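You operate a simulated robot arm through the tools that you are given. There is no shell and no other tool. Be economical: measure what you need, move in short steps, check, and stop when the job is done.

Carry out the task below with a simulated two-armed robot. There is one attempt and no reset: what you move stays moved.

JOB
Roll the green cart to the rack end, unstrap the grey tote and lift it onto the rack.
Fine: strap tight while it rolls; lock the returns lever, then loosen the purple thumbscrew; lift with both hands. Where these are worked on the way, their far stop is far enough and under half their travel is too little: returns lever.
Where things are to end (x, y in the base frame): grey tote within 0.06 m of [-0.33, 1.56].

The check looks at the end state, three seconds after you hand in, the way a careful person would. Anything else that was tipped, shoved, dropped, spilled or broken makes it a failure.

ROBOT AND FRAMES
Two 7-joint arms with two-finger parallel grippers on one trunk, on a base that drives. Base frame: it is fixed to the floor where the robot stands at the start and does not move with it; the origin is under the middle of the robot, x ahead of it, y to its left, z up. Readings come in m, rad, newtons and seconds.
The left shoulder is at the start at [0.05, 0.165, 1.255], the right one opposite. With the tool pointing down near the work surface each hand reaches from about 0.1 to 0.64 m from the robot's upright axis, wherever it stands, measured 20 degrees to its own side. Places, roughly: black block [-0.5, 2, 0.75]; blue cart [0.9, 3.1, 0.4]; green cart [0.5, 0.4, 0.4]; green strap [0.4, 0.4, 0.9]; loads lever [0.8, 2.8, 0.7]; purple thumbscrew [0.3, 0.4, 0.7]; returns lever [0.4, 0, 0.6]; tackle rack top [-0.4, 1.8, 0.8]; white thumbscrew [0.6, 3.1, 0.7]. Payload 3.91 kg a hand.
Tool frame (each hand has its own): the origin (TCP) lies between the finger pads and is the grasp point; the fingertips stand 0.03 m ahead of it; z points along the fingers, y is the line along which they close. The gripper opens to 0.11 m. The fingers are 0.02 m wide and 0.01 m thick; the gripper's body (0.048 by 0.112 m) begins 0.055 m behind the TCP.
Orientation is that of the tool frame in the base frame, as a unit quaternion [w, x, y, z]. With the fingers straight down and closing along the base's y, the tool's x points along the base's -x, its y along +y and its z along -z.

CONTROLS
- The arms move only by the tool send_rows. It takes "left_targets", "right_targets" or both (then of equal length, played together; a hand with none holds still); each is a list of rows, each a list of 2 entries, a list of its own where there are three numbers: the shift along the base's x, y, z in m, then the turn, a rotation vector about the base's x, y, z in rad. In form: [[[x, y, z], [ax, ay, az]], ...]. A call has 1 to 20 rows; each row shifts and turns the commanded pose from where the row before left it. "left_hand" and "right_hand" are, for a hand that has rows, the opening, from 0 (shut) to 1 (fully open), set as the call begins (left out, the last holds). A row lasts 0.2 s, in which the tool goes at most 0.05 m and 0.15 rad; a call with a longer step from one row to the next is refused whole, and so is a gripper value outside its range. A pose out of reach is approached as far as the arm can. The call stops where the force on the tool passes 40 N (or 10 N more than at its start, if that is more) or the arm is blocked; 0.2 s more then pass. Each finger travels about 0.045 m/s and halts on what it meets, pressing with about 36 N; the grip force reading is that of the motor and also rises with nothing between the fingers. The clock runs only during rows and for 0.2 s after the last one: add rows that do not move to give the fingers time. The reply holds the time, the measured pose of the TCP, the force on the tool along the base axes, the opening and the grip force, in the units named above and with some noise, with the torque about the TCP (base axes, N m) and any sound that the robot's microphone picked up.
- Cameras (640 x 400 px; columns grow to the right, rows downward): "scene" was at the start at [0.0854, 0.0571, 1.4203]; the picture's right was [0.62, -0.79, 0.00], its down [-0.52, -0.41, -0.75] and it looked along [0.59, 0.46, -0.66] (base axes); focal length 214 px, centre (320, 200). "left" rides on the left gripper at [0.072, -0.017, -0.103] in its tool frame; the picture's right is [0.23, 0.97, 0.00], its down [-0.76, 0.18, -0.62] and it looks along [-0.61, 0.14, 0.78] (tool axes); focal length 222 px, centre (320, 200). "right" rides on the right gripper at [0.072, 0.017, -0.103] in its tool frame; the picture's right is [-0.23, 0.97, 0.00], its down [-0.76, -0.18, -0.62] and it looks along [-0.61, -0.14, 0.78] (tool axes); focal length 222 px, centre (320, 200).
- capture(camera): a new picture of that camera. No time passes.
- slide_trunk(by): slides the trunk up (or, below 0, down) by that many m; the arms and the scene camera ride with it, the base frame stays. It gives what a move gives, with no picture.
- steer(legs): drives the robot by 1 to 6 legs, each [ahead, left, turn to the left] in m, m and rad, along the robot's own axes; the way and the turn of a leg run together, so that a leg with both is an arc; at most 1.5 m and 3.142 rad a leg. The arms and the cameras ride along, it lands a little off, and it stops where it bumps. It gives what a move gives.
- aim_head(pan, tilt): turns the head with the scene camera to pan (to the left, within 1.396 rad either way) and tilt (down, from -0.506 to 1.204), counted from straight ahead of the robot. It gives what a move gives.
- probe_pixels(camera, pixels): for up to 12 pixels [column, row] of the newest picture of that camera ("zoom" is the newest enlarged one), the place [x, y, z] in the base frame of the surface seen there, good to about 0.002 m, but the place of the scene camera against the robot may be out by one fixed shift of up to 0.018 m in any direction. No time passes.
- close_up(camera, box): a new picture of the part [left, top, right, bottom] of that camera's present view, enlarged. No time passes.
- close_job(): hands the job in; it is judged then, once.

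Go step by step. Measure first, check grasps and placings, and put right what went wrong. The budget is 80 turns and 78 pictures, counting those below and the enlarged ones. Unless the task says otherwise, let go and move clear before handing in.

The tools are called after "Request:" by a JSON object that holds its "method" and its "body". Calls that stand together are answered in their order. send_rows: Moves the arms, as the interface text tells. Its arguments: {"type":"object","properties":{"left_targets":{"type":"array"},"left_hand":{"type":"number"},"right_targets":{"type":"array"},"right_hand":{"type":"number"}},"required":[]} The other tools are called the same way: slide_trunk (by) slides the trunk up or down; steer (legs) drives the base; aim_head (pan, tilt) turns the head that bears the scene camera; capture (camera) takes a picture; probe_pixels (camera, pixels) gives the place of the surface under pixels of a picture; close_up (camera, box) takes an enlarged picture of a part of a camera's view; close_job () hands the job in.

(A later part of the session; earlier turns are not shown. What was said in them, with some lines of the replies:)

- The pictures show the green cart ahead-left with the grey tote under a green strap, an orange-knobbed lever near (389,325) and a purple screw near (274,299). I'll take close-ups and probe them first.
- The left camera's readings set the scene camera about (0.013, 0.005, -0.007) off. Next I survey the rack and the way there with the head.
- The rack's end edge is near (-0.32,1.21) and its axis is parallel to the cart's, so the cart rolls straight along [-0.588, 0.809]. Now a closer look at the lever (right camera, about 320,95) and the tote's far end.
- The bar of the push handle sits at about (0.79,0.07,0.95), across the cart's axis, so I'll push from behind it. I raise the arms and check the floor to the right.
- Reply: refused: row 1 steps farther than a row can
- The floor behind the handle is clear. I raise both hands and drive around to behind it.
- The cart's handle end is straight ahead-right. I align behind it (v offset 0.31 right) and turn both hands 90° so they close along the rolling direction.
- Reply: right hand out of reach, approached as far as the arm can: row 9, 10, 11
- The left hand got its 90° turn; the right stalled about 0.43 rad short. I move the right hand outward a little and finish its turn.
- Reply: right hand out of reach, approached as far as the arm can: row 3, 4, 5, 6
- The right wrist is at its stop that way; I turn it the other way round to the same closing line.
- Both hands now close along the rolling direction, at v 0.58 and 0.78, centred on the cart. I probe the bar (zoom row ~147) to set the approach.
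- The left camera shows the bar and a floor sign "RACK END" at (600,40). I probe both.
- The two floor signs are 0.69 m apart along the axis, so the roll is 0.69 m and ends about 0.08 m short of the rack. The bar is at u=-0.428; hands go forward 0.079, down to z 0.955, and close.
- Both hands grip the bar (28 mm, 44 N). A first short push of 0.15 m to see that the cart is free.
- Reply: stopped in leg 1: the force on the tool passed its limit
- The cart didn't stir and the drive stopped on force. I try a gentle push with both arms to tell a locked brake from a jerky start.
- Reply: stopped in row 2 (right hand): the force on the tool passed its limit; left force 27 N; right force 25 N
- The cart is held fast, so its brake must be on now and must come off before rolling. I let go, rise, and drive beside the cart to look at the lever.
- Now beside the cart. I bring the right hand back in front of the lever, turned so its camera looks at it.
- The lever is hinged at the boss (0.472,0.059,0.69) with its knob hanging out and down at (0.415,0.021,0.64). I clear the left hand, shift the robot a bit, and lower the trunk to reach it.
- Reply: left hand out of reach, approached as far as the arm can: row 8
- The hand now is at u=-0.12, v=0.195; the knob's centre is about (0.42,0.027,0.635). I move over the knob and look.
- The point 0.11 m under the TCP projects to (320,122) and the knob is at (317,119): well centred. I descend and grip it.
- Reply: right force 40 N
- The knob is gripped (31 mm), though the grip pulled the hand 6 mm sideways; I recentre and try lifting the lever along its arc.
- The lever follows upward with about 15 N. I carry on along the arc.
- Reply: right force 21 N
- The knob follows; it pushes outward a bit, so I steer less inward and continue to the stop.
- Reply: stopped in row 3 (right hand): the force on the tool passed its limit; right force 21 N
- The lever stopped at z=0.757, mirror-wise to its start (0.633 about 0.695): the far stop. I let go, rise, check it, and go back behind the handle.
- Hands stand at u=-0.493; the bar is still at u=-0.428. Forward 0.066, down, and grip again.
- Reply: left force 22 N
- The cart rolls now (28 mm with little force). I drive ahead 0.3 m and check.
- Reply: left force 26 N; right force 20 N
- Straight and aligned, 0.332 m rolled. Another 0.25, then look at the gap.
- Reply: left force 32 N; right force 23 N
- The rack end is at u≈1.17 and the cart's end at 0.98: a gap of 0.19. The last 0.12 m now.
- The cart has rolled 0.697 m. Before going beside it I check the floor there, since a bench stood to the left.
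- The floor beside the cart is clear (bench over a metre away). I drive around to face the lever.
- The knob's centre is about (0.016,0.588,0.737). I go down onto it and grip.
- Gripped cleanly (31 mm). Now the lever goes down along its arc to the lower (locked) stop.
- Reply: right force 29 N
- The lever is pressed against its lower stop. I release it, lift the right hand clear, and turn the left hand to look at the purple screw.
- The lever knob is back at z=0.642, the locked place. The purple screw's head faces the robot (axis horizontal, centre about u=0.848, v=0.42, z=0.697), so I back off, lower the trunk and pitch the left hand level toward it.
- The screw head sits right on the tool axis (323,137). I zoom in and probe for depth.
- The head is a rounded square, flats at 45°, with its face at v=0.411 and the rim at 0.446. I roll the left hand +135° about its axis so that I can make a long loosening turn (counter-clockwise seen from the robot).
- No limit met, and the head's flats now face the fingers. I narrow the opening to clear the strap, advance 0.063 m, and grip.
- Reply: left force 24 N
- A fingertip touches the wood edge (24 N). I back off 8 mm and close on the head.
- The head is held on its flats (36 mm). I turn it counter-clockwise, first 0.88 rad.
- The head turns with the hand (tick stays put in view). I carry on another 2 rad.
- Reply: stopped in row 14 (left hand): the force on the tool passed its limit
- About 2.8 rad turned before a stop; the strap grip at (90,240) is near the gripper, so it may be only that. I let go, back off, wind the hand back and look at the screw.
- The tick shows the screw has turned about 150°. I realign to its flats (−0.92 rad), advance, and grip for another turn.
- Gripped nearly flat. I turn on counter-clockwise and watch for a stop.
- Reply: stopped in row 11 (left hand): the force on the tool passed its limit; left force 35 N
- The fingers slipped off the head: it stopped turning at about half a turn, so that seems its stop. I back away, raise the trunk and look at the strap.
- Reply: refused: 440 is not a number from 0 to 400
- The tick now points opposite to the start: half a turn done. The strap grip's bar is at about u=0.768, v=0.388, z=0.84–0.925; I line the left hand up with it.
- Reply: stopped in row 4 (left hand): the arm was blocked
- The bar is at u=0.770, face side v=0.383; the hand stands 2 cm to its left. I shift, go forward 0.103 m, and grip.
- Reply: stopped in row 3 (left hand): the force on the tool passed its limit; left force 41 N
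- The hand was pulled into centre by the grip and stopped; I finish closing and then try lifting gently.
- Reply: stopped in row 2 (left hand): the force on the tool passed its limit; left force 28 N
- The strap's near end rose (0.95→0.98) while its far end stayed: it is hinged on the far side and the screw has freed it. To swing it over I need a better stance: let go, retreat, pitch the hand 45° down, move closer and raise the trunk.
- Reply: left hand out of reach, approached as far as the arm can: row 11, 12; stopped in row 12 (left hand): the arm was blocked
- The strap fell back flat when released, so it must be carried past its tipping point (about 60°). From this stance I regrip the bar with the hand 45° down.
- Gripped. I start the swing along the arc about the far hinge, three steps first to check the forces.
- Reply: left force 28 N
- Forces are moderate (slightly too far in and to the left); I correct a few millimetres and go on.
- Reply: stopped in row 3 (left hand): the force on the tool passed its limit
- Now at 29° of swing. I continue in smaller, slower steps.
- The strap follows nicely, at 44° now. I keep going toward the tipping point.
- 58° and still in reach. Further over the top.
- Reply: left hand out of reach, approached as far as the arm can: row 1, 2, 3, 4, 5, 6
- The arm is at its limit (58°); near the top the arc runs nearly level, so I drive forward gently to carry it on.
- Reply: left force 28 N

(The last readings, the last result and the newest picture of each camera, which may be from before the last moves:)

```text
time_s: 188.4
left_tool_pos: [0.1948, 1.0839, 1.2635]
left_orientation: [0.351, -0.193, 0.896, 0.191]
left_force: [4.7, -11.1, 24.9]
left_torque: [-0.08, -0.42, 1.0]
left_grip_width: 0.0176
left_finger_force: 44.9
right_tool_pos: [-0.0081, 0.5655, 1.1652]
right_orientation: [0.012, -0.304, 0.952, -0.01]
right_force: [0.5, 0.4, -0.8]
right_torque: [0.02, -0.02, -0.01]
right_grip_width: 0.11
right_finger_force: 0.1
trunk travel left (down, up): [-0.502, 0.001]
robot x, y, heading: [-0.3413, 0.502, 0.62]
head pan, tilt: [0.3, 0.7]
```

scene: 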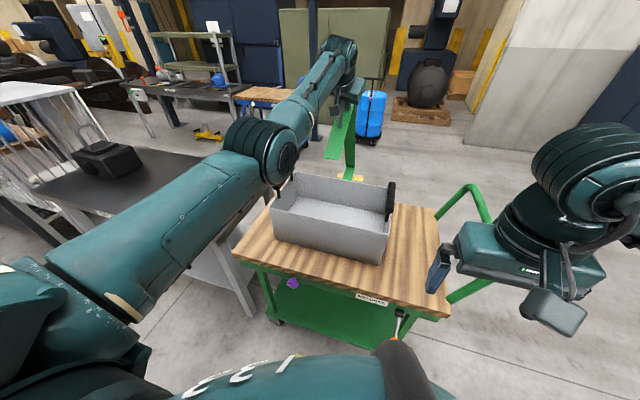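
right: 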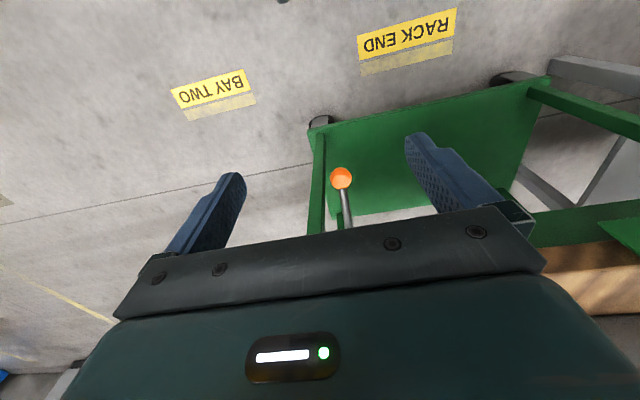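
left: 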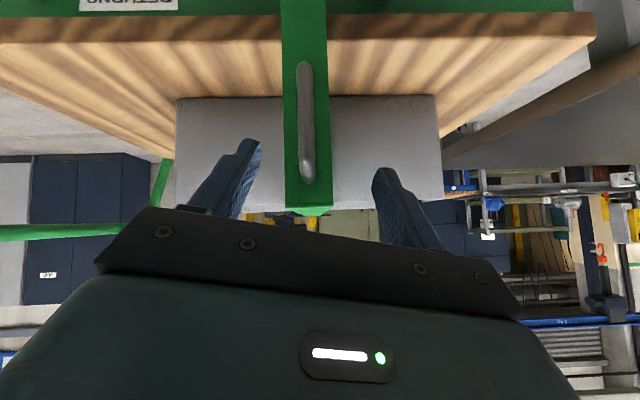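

At 66° now; the strap pulls up a little, so I raise the hand slightly and drive on a bit.

Request:
{"method": "send_rows", "body": {"left_targets": [[[0, 0, 0.006], [0, 0, 0]], [[0, 0, 0.006], [0, 0, 0]]]}}

Request:
{"method": "steer", "body": {"legs": [[0.07, 0, 0]]}}

Request:
{"method": "capture", "body": {"camera": "scene"}}

```text
time_s: 189.0
left_tool_pos: [0.1997, 1.0879, 1.265]
left_orientation: [0.346, -0.193, 0.899, 0.186]
left_force: [9.5, -4.4, -20.0]
left_torque: [0.55, -1.23, 1.07]
left_grip_width: 0.0172
left_finger_force: 45.0
right_tool_pos: [-0.0028, 0.5695, 1.1621]
right_orientation: [0.01, -0.304, 0.953, -0.011]
right_force: [0.9, 0.0, -0.4]
right_torque: [-0.02, 0.03, -0.03]
right_grip_width: 0.1102
right_finger_force: 0.0
trunk travel left (down, up): [-0.502, 0.001]
robot x, y, heading: [-0.3425, 0.5053, 0.625]
head pan, tilt: [0.3, 0.7]
```

```text
time_s: 190.0
left_tool_pos: [0.2544, 1.1283, 1.2728]
left_orientation: [0.35, -0.192, 0.897, 0.19]
left_force: [7.6, -6.1, -11.4]
left_torque: [0.3, -0.57, 1.03]
left_grip_width: 0.0176
left_finger_force: 44.7
right_tool_pos: [0.052, 0.6096, 1.1628]
right_orientation: [0.008, -0.305, 0.952, -0.011]
right_force: [0.4, 0.0, -0.1]
right_torque: [-0.03, 0.02, -0.01]
right_grip_width: 0.1097
right_finger_force: 0.1
trunk travel left (down, up): [-0.502, 0.001]
robot x, y, heading: [-0.2851, 0.5453, 0.622]
head pan, tilt: [0.3, 0.7]
```

```text
12 pictures are left
```

scene: 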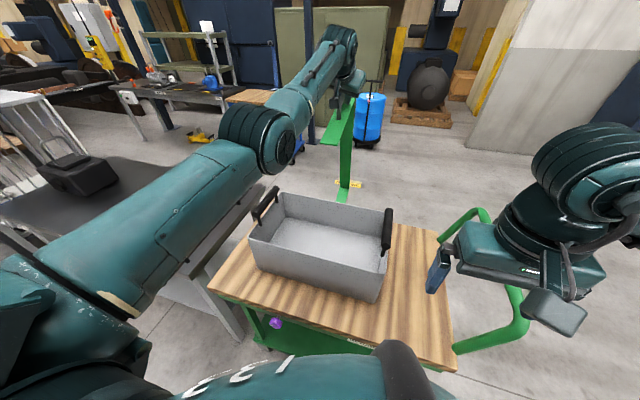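

The strap is at about 74°, well past its balance point, leaning to the far side. I open the hand so it goes over, and look.

Request:
{"method": "send_rows", "body": {"left_hand": 0.8, "left_targets": [[[0, 0, 0], [0, 0, 0]], [[0, 0, 0], [0, 0, 0]], [[0, 0, 0], [0, 0, 0]], [[0, 0, 0], [0, 0, 0]], [[0, 0, 0], [0, 0, 0]], [[0, 0, 0], [0, 0, 0]], [[0, 0, 0], [0, 0, 0]]]}}

Request:
{"method": "capture", "body": {"camera": "scene"}}

```text
time_s: 191.6
left_tool_pos: [0.2536, 1.1271, 1.2747]
left_orientation: [0.351, -0.192, 0.897, 0.189]
left_force: [0.4, 0.0, -0.1]
left_torque: [0.0, -0.02, -0.01]
left_grip_width: 0.0877
left_finger_force: 0.1
right_tool_pos: [0.0499, 0.6101, 1.1635]
right_orientation: [0.012, -0.304, 0.953, -0.011]
right_force: [0.3, 0.1, -0.3]
right_torque: [0.01, -0.02, 0.0]
right_grip_width: 0.1101
right_finger_force: 0.1
trunk travel left (down, up): [-0.502, 0.001]
robot x, y, heading: [-0.2856, 0.5433, 0.625]
head pan, tilt: [0.3, 0.7]
```

```text
11 pictures are left
```

scene: 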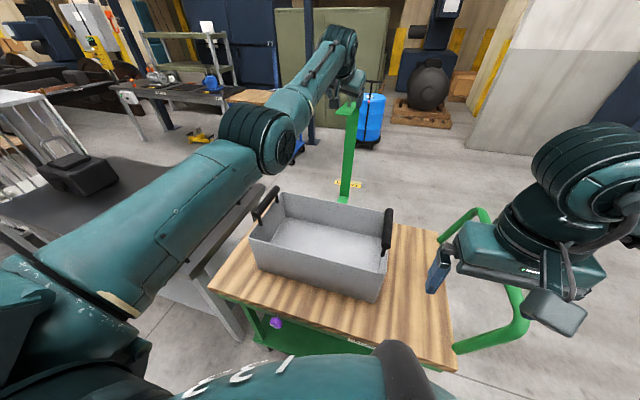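

The strap rests upright at its stop on the far side, clear of the tote. I withdraw the left hand, turn it straight down again, and bring both hands toward the tote's handle bars (u=0.957 and 0.581, v≈0.65, z≈0.98).

Request:
{"method": "send_rows", "body": {"left_hand": 0.8, "right_hand": 0.8, "left_targets": [[[-0.0225, -0.018, 0.02], [0, 0, 0]], [[-0.0225, -0.018, 0.02], [0, 0, 0]], [[-0.0248, -0.0113, -0.0325], [-0.077, 0.106, 0]], [[-0.0248, -0.0113, -0.0325], [-0.077, 0.106, 0]], [[-0.0248, -0.0113, -0.0325], [-0.077, 0.106, 0]], [[-0.0248, -0.0113, -0.0325], [-0.077, 0.106, 0]], [[-0.0248, -0.0113, -0.0325], [-0.077, 0.106, 0]], [[-0.0248, -0.0113, -0.0325], [-0.077, 0.106, 0]]], "right_targets": [[[0.0287, 0.0139, -0.005], [0, 0, 0]], [[0.0287, 0.0139, -0.005], [0, 0, 0]], [[0.0287, 0.0139, -0.005], [0, 0, 0]], [[0.0287, 0.0139, -0.005], [0, 0, 0]], [[0.0287, 0.0139, -0.005], [0, 0, 0]], [[0.0287, 0.0139, -0.005], [0, 0, 0]], [[0.0287, 0.0139, -0.005], [0, 0, 0]], [[0.0287, 0.0139, -0.005], [0, 0, 0]]]}}

Request:
{"method": "steer", "body": {"legs": [[0, 0.161, 0.004]]}}

Request:
{"method": "aim_head", "body": {"pan": 0, "tilt": 0.75}}

Request:
{"method": "capture", "body": {"camera": "scene"}}

```text
time_s: 193.4
left_tool_pos: [0.076, 1.0432, 1.1066]
left_orientation: [0.002, -0.197, 0.98, 0.031]
left_force: [-0.4, 0.1, 1.5]
left_torque: [-0.01, 0.02, -0.01]
left_grip_width: 0.088
left_finger_force: 0.0
left hand out of reach, approached as far as the arm can: row 7, 8
right_tool_pos: [0.2816, 0.7209, 1.124]
right_orientation: [0.011, -0.304, 0.952, -0.011]
right_force: [-0.2, -0.5, 0.1]
right_torque: [-0.01, -0.02, 0.01]
right_grip_width: 0.088
right_finger_force: 0.1
trunk travel left (down, up): [-0.502, 0.001]
robot x, y, heading: [-0.2895, 0.5416, 0.619]
head pan, tilt: [0.3, 0.7]
```

```text
time_s: 194.8
left_tool_pos: [-0.023, 1.1766, 1.1086]
left_orientation: [0.005, -0.2, 0.979, 0.033]
left_force: [0.0, 1.1, 0.3]
left_torque: [-0.03, -0.06, 0.01]
left_grip_width: 0.0879
left_finger_force: 0.0
right_tool_pos: [0.185, 0.8554, 1.1247]
right_orientation: [0.01, -0.306, 0.952, -0.011]
right_force: [-0.7, 0.3, -0.3]
right_torque: [0.0, 0.01, -0.05]
right_grip_width: 0.0881
right_finger_force: 0.1
trunk travel left (down, up): [-0.502, 0.001]
robot x, y, heading: [-0.379, 0.6777, 0.629]
head pan, tilt: [0.3, 0.7]
```

```text
time_s: 195.7
left_tool_pos: [-0.0217, 1.1758, 1.1082]
left_orientation: [0.004, -0.2, 0.979, 0.032]
left_force: [-0.2, 0.0, 0.3]
left_torque: [0.01, -0.02, -0.01]
left_grip_width: 0.0879
left_finger_force: 0.0
right_tool_pos: [0.1855, 0.8545, 1.125]
right_orientation: [0.01, -0.307, 0.952, -0.011]
right_force: [0.0, 0.5, 0.4]
right_torque: [0.04, 0.0, -0.01]
right_grip_width: 0.0879
right_finger_force: 0.1
trunk travel left (down, up): [-0.502, 0.001]
robot x, y, heading: [-0.3814, 0.6746, 0.625]
head pan, tilt: [0.0, 0.75]
```

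```text
10 pictures are left
```

scene: 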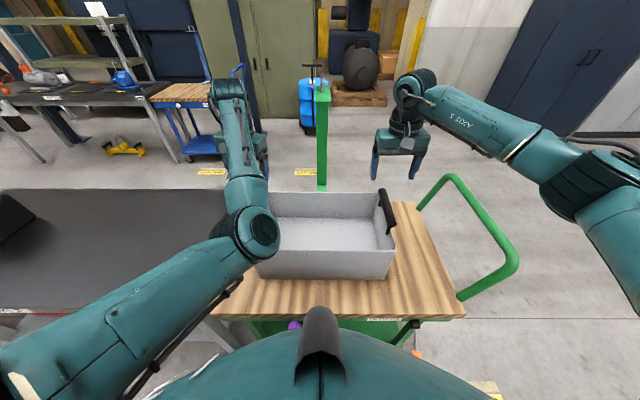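

Request:
{"method": "probe_pixels", "body": {"camera": "scene", "pixels": [[258, 232], [262, 260], [215, 290], [245, 180], [255, 150], [388, 205], [383, 192], [390, 230], [322, 100], [322, 180], [265, 265]]}}

Request:
{"method": "capture", "body": {"camera": "left"}}

```text
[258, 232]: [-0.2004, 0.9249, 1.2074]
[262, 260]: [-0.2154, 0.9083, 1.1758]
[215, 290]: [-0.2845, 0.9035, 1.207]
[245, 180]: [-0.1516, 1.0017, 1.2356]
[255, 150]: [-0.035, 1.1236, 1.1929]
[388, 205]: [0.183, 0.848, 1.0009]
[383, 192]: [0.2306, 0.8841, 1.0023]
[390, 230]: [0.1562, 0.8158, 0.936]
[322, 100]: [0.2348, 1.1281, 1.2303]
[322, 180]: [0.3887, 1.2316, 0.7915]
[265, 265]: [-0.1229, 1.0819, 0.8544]
```

```text
9 pictures are left
```

left: 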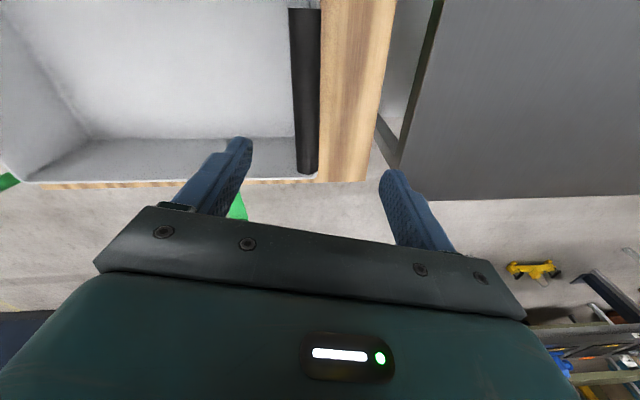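

Request:
{"method": "probe_pixels", "body": {"camera": "left", "pixels": [[305, 15], [306, 60], [306, 110], [306, 165], [306, 90]]}}

Request:
{"method": "capture", "body": {"camera": "right"}}

Request:
{"method": "probe_pixels", "body": {"camera": "right", "pixels": [[320, 60], [320, 90], [320, 120], [310, 90], [330, 90], [340, 90], [300, 90]]}}

```text
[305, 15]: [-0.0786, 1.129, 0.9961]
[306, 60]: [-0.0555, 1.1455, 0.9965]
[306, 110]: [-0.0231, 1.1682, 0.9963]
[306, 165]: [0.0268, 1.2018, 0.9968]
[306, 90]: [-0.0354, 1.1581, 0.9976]
```

```text
8 pictures are left
```

right: 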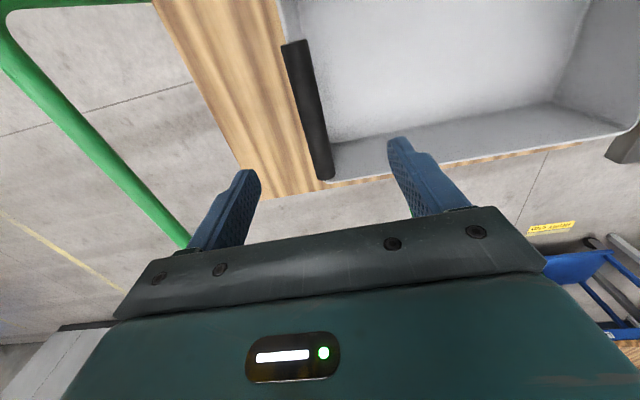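

```text
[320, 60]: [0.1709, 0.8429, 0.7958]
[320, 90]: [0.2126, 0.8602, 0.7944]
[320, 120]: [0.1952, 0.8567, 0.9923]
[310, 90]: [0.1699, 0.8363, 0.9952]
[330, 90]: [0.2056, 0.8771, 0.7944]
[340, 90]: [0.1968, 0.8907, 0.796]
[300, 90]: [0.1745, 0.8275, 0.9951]
```

Bars measured: left at u=0.958, right at u=0.5725, mid v=0.66, tops at 0.996. I square the left hand, centre both, go down to z=0.982 and close.

Request:
{"method": "send_rows", "body": {"left_targets": [[[-0.0035, -0.0066, 0], [-0.032, 0, 0.11]], [[-0.0036, -0.0066, 0], [-0.032, 0, 0.11]], [[0, 0, -0.0315], [0, 0, 0]], [[0, 0, -0.0315], [0, 0, 0]], [[0, 0, -0.0315], [0, 0, 0]], [[0, 0, -0.0315], [0, 0, 0]]], "right_targets": [[[0.0058, -0.002, 0], [0, 0, 0]], [[0.0058, -0.002, 0], [0, 0, 0]], [[0, 0, -0.0358], [0, 0, 0]], [[0, 0, -0.0358], [0, 0, 0]], [[0, 0, -0.0358], [0, 0, 0]], [[0, 0, -0.0356], [0, 0, 0]]]}}

Request:
{"method": "send_rows", "body": {"left_hand": 0, "right_hand": 0, "left_targets": [[[0, 0, 0], [0, 0, 0]], [[0, 0, 0], [0, 0, 0]], [[0, 0, 0], [0, 0, 0]], [[0, 0, 0], [0, 0, 0]], [[0, 0, 0], [0, 0, 0]], [[0, 0, 0], [0, 0, 0]]], "right_targets": [[[0, 0, 0], [0, 0, 0]], [[0, 0, 0], [0, 0, 0]], [[0, 0, 0], [0, 0, 0]], [[0, 0, 0], [0, 0, 0]], [[0, 0, 0], [0, 0, 0]], [[0, 0, 0], [0, 0, 0]]]}}

```text
time_s: 197.1
left_tool_pos: [-0.0182, 1.175, 0.9741]
left_orientation: [-0.007, -0.307, 0.952, 0.001]
left_force: [0.2, -0.4, -0.1]
left_torque: [0.0, -0.02, -0.03]
left_grip_width: 0.0879
left_finger_force: 0.1
left hand out of reach, approached as far as the arm can: row 1, 2
right_tool_pos: [0.1978, 0.851, 0.9826]
right_orientation: [0.011, -0.307, 0.952, -0.011]
right_force: [0.8, -0.4, 0.1]
right_torque: [0.0, -0.02, 0.02]
right_grip_width: 0.0882
right_finger_force: 0.1
trunk travel left (down, up): [-0.502, 0.001]
robot x, y, heading: [-0.379, 0.6735, 0.629]
head pan, tilt: [0.0, 0.75]
```

```text
time_s: 198.4
left_tool_pos: [-0.0178, 1.1745, 0.9731]
left_orientation: [-0.007, -0.305, 0.952, 0.002]
left_force: [-2.0, 1.7, 0.2]
left_torque: [0.0, -0.12, -0.4]
left_grip_width: 0.0256
left_finger_force: 35.8
right_tool_pos: [0.1992, 0.8498, 0.981]
right_orientation: [0.011, -0.304, 0.952, -0.012]
right_force: [7.5, -5.8, 2.2]
right_torque: [-0.11, 0.09, -0.3]
right_grip_width: 0.0255
right_finger_force: 35.9
trunk travel left (down, up): [-0.502, 0.001]
robot x, y, heading: [-0.3797, 0.6766, 0.628]
head pan, tilt: [0.0, 0.75]
```

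Both bars are gripped (25.6 mm). I lift together, gently first.

Request:
{"method": "send_rows", "body": {"left_targets": [[[0, 0, 0.008], [0, 0, 0]], [[0, 0, 0.012], [0, 0, 0]], [[0, 0, 0.02], [0, 0, 0]], [[0, 0, 0.02], [0, 0, 0]], [[0, 0, 0.02], [0, 0, 0]], [[0, 0, 0.02], [0, 0, 0]]], "right_targets": [[[0, 0, 0.008], [0, 0, 0]], [[0, 0, 0.012], [0, 0, 0]], [[0, 0, 0.02], [0, 0, 0]], [[0, 0, 0.02], [0, 0, 0]], [[0, 0, 0.02], [0, 0, 0]], [[0, 0, 0.02], [0, 0, 0]]]}}

Request:
{"method": "capture", "body": {"camera": "scene"}}

```text
time_s: 199.8
left_tool_pos: [-0.0185, 1.1746, 1.0777]
left_orientation: [-0.006, -0.308, 0.951, 0.001]
left_force: [0.4, -0.4, -8.8]
left_torque: [-0.32, 0.36, 0.39]
left_grip_width: 0.0255
left_finger_force: 36.3
right_tool_pos: [0.197, 0.8507, 1.0809]
right_orientation: [0.01, -0.306, 0.952, -0.011]
right_force: [0.8, 0.2, 0.1]
right_torque: [0.04, 0.0, 0.01]
right_grip_width: 0.0003
right_finger_force: 35.8
trunk travel left (down, up): [-0.502, 0.001]
robot x, y, heading: [-0.3802, 0.6738, 0.623]
head pan, tilt: [0.0, 0.75]
```

```text
7 pictures are left
```

scene: 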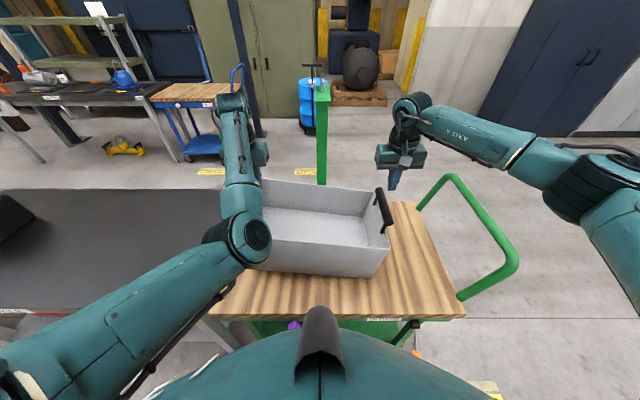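

The right hand slipped off its bar; the left still holds, tote tilted. I set the left side back down, reopen the right, and check the right bar.

Request:
{"method": "send_rows", "body": {"right_hand": 0.8, "left_targets": [[[0, 0, -0.02], [0, 0, 0]], [[0, 0, -0.02], [0, 0, 0]], [[0, 0, -0.02], [0, 0, 0]], [[0, 0, -0.02], [0, 0, 0]], [[0, 0, -0.014], [0, 0, 0]], [[0, 0, -0.006], [0, 0, 0]]], "right_targets": [[[0, 0, 0.02], [0, 0, 0]], [[0, 0, 0], [0, 0, 0]], [[0, 0, 0], [0, 0, 0]], [[0, 0, 0], [0, 0, 0]], [[0, 0, 0], [0, 0, 0]], [[0, 0, 0], [0, 0, 0]]]}}

Request:
{"method": "capture", "body": {"camera": "right"}}

Request:
{"method": "probe_pixels", "body": {"camera": "right", "pixels": [[300, 70], [305, 90], [310, 110], [315, 90], [320, 120], [300, 110], [325, 140], [330, 170], [295, 50], [345, 130], [360, 120]]}}

```text
time_s: 200.8
left_tool_pos: [-0.0152, 1.1791, 1.017]
left_orientation: [0.005, -0.306, 0.952, 0.009]
left_force: [-7.6, -5.1, 22.7]
left_torque: [-0.46, 0.52, -0.75]
left_grip_width: 0.0247
left_finger_force: 36.4
right_tool_pos: [0.1957, 0.849, 1.1016]
right_orientation: [0.01, -0.306, 0.952, -0.011]
right_force: [0.3, 0.4, -0.2]
right_torque: [-0.01, 0.04, -0.01]
right_grip_width: 0.0868
right_finger_force: 0.1
trunk travel left (down, up): [-0.502, 0.001]
robot x, y, heading: [-0.383, 0.6726, 0.625]
head pan, tilt: [0.0, 0.75]
stopped in row 4 (left hand): the force on the tool passed its limit (the readings are from after the stop); the commanded pose is now the measured one
```

```text
6 pictures are left
```

right: 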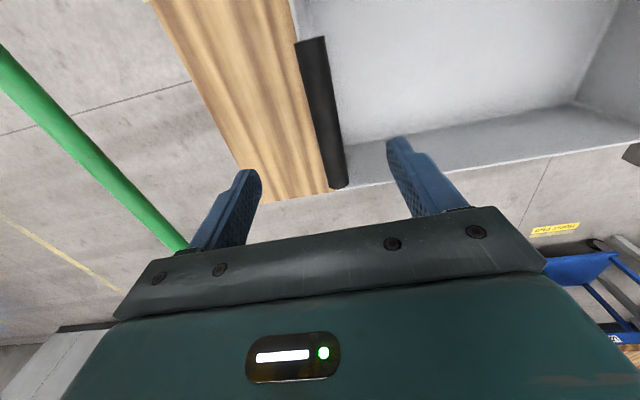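

```text
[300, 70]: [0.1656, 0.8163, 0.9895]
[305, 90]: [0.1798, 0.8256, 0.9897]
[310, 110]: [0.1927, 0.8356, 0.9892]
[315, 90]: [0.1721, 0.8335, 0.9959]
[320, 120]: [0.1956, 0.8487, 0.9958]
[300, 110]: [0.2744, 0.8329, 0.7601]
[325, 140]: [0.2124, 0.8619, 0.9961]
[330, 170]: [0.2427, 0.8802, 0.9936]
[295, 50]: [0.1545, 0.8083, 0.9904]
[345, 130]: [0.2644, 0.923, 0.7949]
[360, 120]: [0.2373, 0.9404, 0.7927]
```

Request:
{"method": "capture", "body": {"camera": "scene"}}

Request:
{"method": "probe_pixels", "body": {"camera": "scene", "pixels": [[300, 240], [350, 250], [275, 238], [270, 265], [380, 278], [320, 215], [270, 185], [385, 245], [300, 275], [345, 200], [385, 205], [262, 185]]}}

```text
5 pictures are left
```

scene: 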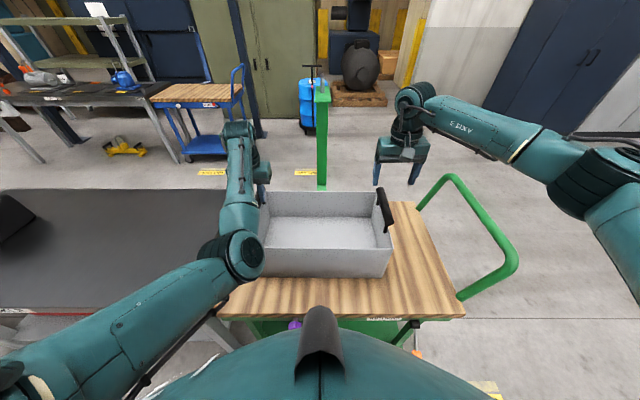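

```text
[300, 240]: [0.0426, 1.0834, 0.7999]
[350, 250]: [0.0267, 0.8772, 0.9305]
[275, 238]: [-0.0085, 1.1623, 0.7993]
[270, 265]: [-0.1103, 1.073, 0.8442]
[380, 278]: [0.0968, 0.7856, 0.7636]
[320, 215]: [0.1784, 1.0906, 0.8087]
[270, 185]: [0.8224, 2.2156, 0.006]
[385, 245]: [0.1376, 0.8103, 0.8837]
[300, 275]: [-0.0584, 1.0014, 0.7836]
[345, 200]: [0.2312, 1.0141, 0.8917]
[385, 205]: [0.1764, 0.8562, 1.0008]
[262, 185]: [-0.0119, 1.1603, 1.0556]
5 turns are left
```

The tote sits flat; both hands only slipped by friction. I'll tilt both hands 40° inward so a finger lies under each bar, regrip, and lift slowly.

Request:
{"method": "send_rows", "body": {"left_hand": 0.55, "right_hand": 0.5, "left_targets": [[[0, 0, 0], [0, 0, 0]], [[0, 0, 0], [0, 0, 0]], [[0, 0, 0.025], [0, 0, 0]], [[0, 0, 0.025], [0, 0, 0]], [[-0.008, 0.0056, -0.0043], [-0.1133, -0.0823, 0]], [[-0.008, 0.0056, -0.0043], [-0.1133, -0.0823, 0]], [[-0.008, 0.0056, -0.0043], [-0.1133, -0.0823, 0]], [[-0.008, 0.0056, -0.0043], [-0.1133, -0.0823, 0]], [[-0.008, 0.0056, -0.0043], [-0.1133, -0.0823, 0]]], "right_targets": [[[0, 0, 0], [0, 0, 0]], [[0, 0, 0], [0, 0, 0]], [[0, 0, 0], [0, 0, 0]], [[0, 0, 0], [0, 0, 0]], [[0.0068, -0.0077, -0.0112], [0.1133, 0.0823, 0]], [[0.0068, -0.0077, -0.0112], [0.1133, 0.0823, 0]], [[0.0068, -0.0077, -0.0112], [0.1133, 0.0823, 0]], [[0.0068, -0.0077, -0.0112], [0.1133, 0.0823, 0]], [[0.0068, -0.0077, -0.0112], [0.1133, 0.0823, 0]]]}}

Request:
{"method": "send_rows", "body": {"left_targets": [[[0.0132, -0.0182, -0.0268], [0, 0, 0]], [[0.0132, -0.0182, -0.0268], [0, 0, 0]]], "right_targets": [[[-0.0132, 0.0182, -0.0268], [0, 0, 0]], [[-0.0132, 0.0182, -0.0268], [0, 0, 0]]]}}

Request:
{"method": "send_rows", "body": {"left_hand": 0, "right_hand": 0, "left_targets": [[[0, 0, 0], [0, 0, 0]], [[0, 0, 0], [0, 0, 0]], [[0, 0, 0], [0, 0, 0]], [[0, 0, 0], [0, 0, 0]], [[0, 0, 0], [0, 0, 0]]], "right_targets": [[[0, 0, 0], [0, 0, 0]], [[0, 0, 0], [0, 0, 0]], [[0, 0, 0], [0, 0, 0]], [[0, 0, 0], [0, 0, 0]], [[0, 0, 0], [0, 0, 0]]]}}

Request:
{"method": "send_rows", "body": {"left_targets": [[[0, 0, 0.006], [0, 0, 0]], [[0, 0, 0.006], [0, 0, 0]], [[0, 0, 0.006], [0, 0, 0]], [[0, 0, 0.006], [0, 0, 0]], [[0, 0, 0.006], [0, 0, 0]]], "right_targets": [[[0, 0, 0.006], [0, 0, 0]], [[0, 0, 0.006], [0, 0, 0]], [[0, 0, 0.006], [0, 0, 0]], [[0, 0, 0.006], [0, 0, 0]], [[0, 0, 0.006], [0, 0, 0]]]}}

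Request:
{"method": "capture", "body": {"camera": "scene"}}

Request:
{"method": "probe_pixels", "body": {"camera": "scene", "pixels": [[300, 240], [350, 250], [300, 250], [320, 215], [275, 238], [350, 230]]}}

```text
time_s: 202.8
left_tool_pos: [-0.0554, 1.2076, 1.0401]
left_orientation: [0.11, -0.29, 0.895, -0.32]
left_force: [-0.5, -0.4, -0.5]
left_torque: [0.02, 0.0, -0.02]
left_grip_width: 0.0606
left_finger_force: 0.1
right_tool_pos: [0.2314, 0.8132, 1.0449]
right_orientation: [-0.096, -0.286, 0.899, 0.316]
right_force: [-0.1, -0.1, 0.7]
right_torque: [0.02, -0.01, -0.02]
right_grip_width: 0.0549
right_finger_force: 0.1
trunk travel left (down, up): [-0.502, 0.001]
robot x, y, heading: [-0.3846, 0.6794, 0.631]
head pan, tilt: [0.0, 0.75]
```

```text
time_s: 203.4
left_tool_pos: [-0.0272, 1.1693, 0.9879]
left_orientation: [0.11, -0.292, 0.895, -0.319]
left_force: [-0.1, -0.4, 0.4]
left_torque: [0.0, 0.04, 0.02]
left_grip_width: 0.0608
left_finger_force: 0.1
right_tool_pos: [0.2042, 0.8467, 0.9908]
right_orientation: [-0.097, -0.287, 0.899, 0.315]
right_force: [0.6, -0.2, 0.0]
right_torque: [0.01, 0.02, -0.01]
right_grip_width: 0.055
right_finger_force: 0.1
trunk travel left (down, up): [-0.502, 0.001]
robot x, y, heading: [-0.3821, 0.6735, 0.63]
head pan, tilt: [0.0, 0.75]
```

```text
time_s: 204.7
left_tool_pos: [-0.0282, 1.1698, 0.9872]
left_orientation: [0.109, -0.292, 0.895, -0.32]
left_force: [-3.9, 3.5, -0.1]
left_torque: [0.21, 0.36, -0.42]
left_grip_width: 0.0258
left_finger_force: 35.6
right_tool_pos: [0.2047, 0.8482, 0.9924]
right_orientation: [-0.096, -0.288, 0.899, 0.317]
right_force: [0.7, -1.2, 10.8]
right_torque: [-0.03, 0.73, 0.22]
right_grip_width: 0.0254
right_finger_force: 36.0
trunk travel left (down, up): [-0.502, 0.001]
robot x, y, heading: [-0.3832, 0.6756, 0.627]
head pan, tilt: [0.0, 0.75]
```

```text
time_s: 205.8
left_tool_pos: [-0.0282, 1.1711, 1.0168]
left_orientation: [0.109, -0.291, 0.896, -0.318]
left_force: [0.7, -0.9, -6.6]
left_torque: [0.06, -0.21, -0.31]
left_grip_width: 0.0256
left_finger_force: 36.1
right_tool_pos: [0.2048, 0.8486, 1.0191]
right_orientation: [-0.098, -0.286, 0.9, 0.314]
right_force: [-0.4, 2.0, -8.2]
right_torque: [-0.41, 0.07, 0.11]
right_grip_width: 0.0258
right_finger_force: 36.6
trunk travel left (down, up): [-0.502, 0.001]
robot x, y, heading: [-0.3819, 0.6732, 0.629]
head pan, tilt: [0.0, 0.75]
```

```text
4 pictures are left
```

scene: 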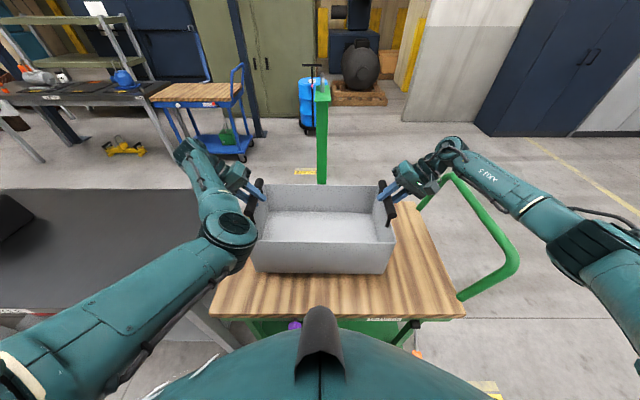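

```text
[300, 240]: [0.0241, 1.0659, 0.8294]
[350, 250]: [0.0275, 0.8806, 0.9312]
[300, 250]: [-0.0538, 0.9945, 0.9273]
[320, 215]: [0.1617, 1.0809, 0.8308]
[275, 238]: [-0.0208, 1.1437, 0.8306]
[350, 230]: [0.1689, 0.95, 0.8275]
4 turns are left
```

The tote is up 3 cm, level, at 7–8 N per hand. I raise it 7 cm more and drive left along the rack.

Request:
{"method": "send_rows", "body": {"left_targets": [[[0, 0, 0.007], [0, 0, 0]], [[0, 0, 0.007], [0, 0, 0]], [[0, 0, 0.007], [0, 0, 0]], [[0, 0, 0.007], [0, 0, 0]], [[0, 0, 0.007], [0, 0, 0]], [[0, 0, 0.007], [0, 0, 0]], [[0, 0, 0.007], [0, 0, 0]], [[0, 0, 0.007], [0, 0, 0]], [[0, 0, 0.007], [0, 0, 0]], [[0, 0, 0.007], [0, 0, 0]]], "right_targets": [[[0, 0, 0.007], [0, 0, 0]], [[0, 0, 0.007], [0, 0, 0]], [[0, 0, 0.007], [0, 0, 0]], [[0, 0, 0.007], [0, 0, 0]], [[0, 0, 0.007], [0, 0, 0]], [[0, 0, 0.007], [0, 0, 0]], [[0, 0, 0.007], [0, 0, 0]], [[0, 0, 0.007], [0, 0, 0]], [[0, 0, 0.007], [0, 0, 0]], [[0, 0, 0.007], [0, 0, 0]]]}}

Request:
{"method": "steer", "body": {"legs": [[-0.012, 0.69, 0]]}}

Request:
{"method": "capture", "body": {"camera": "scene"}}

Request:
{"method": "probe_pixels", "body": {"camera": "scene", "pixels": [[320, 215], [275, 238], [350, 230], [320, 250], [320, 190], [320, 285], [240, 290], [410, 285], [320, 300], [200, 260], [420, 240]]}}

```text
time_s: 208.1
left_tool_pos: [-0.0284, 1.1714, 1.0871]
left_orientation: [0.108, -0.291, 0.896, -0.318]
left_force: [3.2, -5.2, -7.2]
left_torque: [0.14, -0.35, -0.06]
left_grip_width: 0.0257
left_finger_force: 35.5
right_tool_pos: [0.2058, 0.8482, 1.0905]
right_orientation: [-0.098, -0.287, 0.899, 0.315]
right_force: [-3.0, 5.7, -7.9]
right_torque: [-0.35, 0.23, -0.14]
right_grip_width: 0.0255
right_finger_force: 36.0
trunk travel left (down, up): [-0.502, 0.001]
robot x, y, heading: [-0.3798, 0.6753, 0.624]
head pan, tilt: [0.0, 0.75]
```

```text
time_s: 211.8
left_tool_pos: [-0.4181, 1.7118, 1.0854]
left_orientation: [0.104, -0.278, 0.899, -0.321]
left_force: [4.8, -8.7, -7.2]
left_torque: [-0.03, 0.06, -0.37]
left_grip_width: 0.0256
left_finger_force: 35.9
right_tool_pos: [-0.1937, 1.3824, 1.0903]
right_orientation: [-0.093, -0.274, 0.903, 0.316]
right_force: [-4.1, 9.5, -6.8]
right_torque: [0.02, 0.08, -0.28]
right_grip_width: 0.0256
right_finger_force: 36.0
trunk travel left (down, up): [-0.502, 0.001]
robot x, y, heading: [-0.7826, 1.2266, 0.604]
head pan, tilt: [0.0, 0.75]
```

```text
3 pictures are left
```

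scene: 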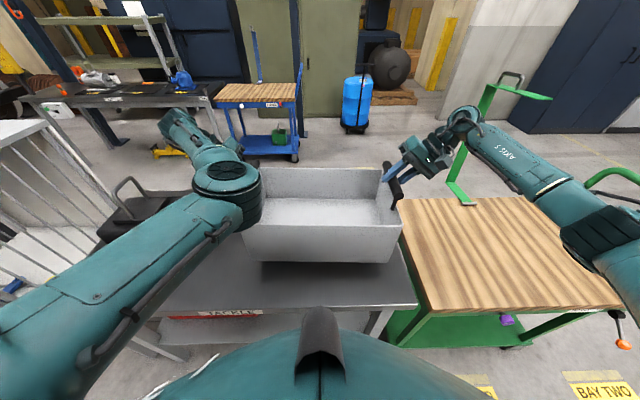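

```text
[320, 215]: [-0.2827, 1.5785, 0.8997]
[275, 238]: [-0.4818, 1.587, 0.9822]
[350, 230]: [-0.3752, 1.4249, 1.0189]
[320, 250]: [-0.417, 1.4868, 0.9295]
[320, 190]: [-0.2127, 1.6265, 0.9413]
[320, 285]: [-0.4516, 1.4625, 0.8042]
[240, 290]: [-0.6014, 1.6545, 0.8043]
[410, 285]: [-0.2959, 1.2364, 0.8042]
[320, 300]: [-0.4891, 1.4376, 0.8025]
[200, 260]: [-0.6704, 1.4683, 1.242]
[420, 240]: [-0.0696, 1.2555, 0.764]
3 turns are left
```

Tote centre is about (-0.30,1.552), 0.10 above cart level, all over the rack top (z 0.804 against 0.764). I shift 2.5 cm, lower 6 cm, release, withdraw along the fingers, and look.

Request:
{"method": "send_rows", "body": {"left_targets": [[[-0.009, 0.002, 0], [0, 0, 0]], [[-0.009, 0.002, 0], [0, 0, 0]], [[-0.008, 0.002, 0], [0, 0, 0]], [[0, 0, -0.007], [0, 0, 0]], [[0, 0, -0.007], [0, 0, 0]], [[0, 0, -0.007], [0, 0, 0]], [[0, 0, -0.007], [0, 0, 0]], [[0, 0, -0.007], [0, 0, 0]], [[0, 0, -0.007], [0, 0, 0]], [[0, 0, -0.006], [0, 0, 0]], [[0, 0, -0.005], [0, 0, 0]], [[0, 0, -0.004], [0, 0, 0]], [[0, 0, -0.003], [0, 0, 0]], [[0, 0, -0.002], [0, 0, 0]], [[0, 0, 0], [0, 0, 0]]], "right_targets": [[[-0.009, 0.002, 0], [0, 0, 0]], [[-0.009, 0.002, 0], [0, 0, 0]], [[-0.008, 0.002, 0], [0, 0, 0]], [[0, 0, -0.007], [0, 0, 0]], [[0, 0, -0.007], [0, 0, 0]], [[0, 0, -0.007], [0, 0, 0]], [[0, 0, -0.007], [0, 0, 0]], [[0, 0, -0.007], [0, 0, 0]], [[0, 0, -0.007], [0, 0, 0]], [[0, 0, -0.006], [0, 0, 0]], [[0, 0, -0.005], [0, 0, 0]], [[0, 0, -0.004], [0, 0, 0]], [[0, 0, -0.003], [0, 0, 0]], [[0, 0, -0.002], [0, 0, 0]], [[0, 0, 0], [0, 0, 0]]]}}

Request:
{"method": "send_rows", "body": {"left_hand": 0.5, "right_hand": 0.5, "left_targets": [[[0, 0, 0], [0, 0, 0]], [[0, 0, 0], [0, 0, 0]], [[0, 0, 0], [0, 0, 0]], [[-0.0132, 0.0182, 0.0268], [0, 0, 0]], [[-0.0132, 0.0182, 0.0268], [0, 0, 0]], [[0, 0, 0.04], [0, 0, 0]], [[0, 0, 0.04], [0, 0, 0]]], "right_targets": [[[0, 0, 0], [0, 0, 0]], [[0, 0, 0], [0, 0, 0]], [[0, 0, 0], [0, 0, 0]], [[0.0132, -0.0182, 0.0268], [0, 0, 0]], [[0.0132, -0.0182, 0.0268], [0, 0, 0]], [[0, 0, 0.04], [0, 0, 0]], [[0, 0, 0.04], [0, 0, 0]]]}}

Request:
{"method": "capture", "body": {"camera": "scene"}}

Request:
{"method": "probe_pixels", "body": {"camera": "scene", "pixels": [[320, 215], [300, 230], [350, 220], [320, 250], [320, 260], [320, 200], [260, 240], [390, 240], [390, 210], [250, 200], [320, 225]]}}

```text
time_s: 215.0
left_tool_pos: [-0.4457, 1.7174, 1.0264]
left_orientation: [0.105, -0.279, 0.899, -0.32]
left_force: [4.3, 2.3, -6.4]
left_torque: [0.33, -0.86, 0.47]
left_grip_width: 0.0258
left_finger_force: 36.0
right_tool_pos: [-0.2208, 1.3884, 1.0325]
right_orientation: [-0.093, -0.275, 0.902, 0.318]
right_force: [-3.0, 1.1, 12.8]
right_torque: [-0.49, 0.78, 0.53]
right_grip_width: 0.0254
right_finger_force: 36.1
trunk travel left (down, up): [-0.502, 0.001]
robot x, y, heading: [-0.7831, 1.2221, 0.593]
head pan, tilt: [0.0, 0.75]
```

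```text
time_s: 216.6
left_tool_pos: [-0.4729, 1.7553, 1.1581]
left_orientation: [0.104, -0.278, 0.9, -0.32]
left_force: [0.4, -0.3, -0.9]
left_torque: [0.01, 0.01, -0.01]
left_grip_width: 0.055
left_finger_force: 0.0
right_tool_pos: [-0.1945, 1.351, 1.1644]
right_orientation: [-0.093, -0.275, 0.903, 0.317]
right_force: [-0.3, -0.2, 0.0]
right_torque: [0.03, -0.01, 0.06]
right_grip_width: 0.0549
right_finger_force: 0.0
trunk travel left (down, up): [-0.502, 0.001]
robot x, y, heading: [-0.7857, 1.2249, 0.597]
head pan, tilt: [0.0, 0.75]
```

```text
2 pictures are left
```

scene: 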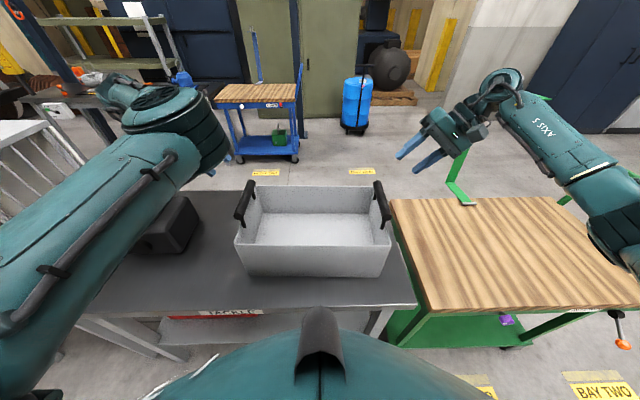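

```text
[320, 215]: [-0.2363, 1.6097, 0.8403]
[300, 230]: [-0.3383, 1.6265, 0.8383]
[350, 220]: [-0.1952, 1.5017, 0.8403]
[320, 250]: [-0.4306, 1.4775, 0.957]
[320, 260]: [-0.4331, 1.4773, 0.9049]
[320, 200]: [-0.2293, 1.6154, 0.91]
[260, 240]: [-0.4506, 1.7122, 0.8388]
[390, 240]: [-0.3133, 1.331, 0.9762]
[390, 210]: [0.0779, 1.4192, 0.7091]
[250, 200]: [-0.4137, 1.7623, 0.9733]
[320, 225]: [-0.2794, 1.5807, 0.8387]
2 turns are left
```

The tote stands flat on the rack, centred at about (-0.333,1.553), and both hands are off it and well above. The strap is open, the lever is locked and the black block hasn't moved, so I hand in.

Request:
{"method": "close_job", "body": {}}

```text
The job is handed in.
```

I rolled the green cart to the rack end with the strap tight, locked the returns lever, loosened the purple thumbscrew and swung the strap open. I then lifted the grey tote with both hands onto the rack, where it stands flat at about (-0.333, 1.553), inside the 0.06 m limit.

Two things didn't go cleanly:
- **Brake:** The cart was braked at the start, so I first raised the lever to free it, then pushed it back down to its stop after the roll.
- **Lift:** On the first try the right hand slipped off and the tote tilted. I set it back down on the cart and lifted again with a finger under each handle.
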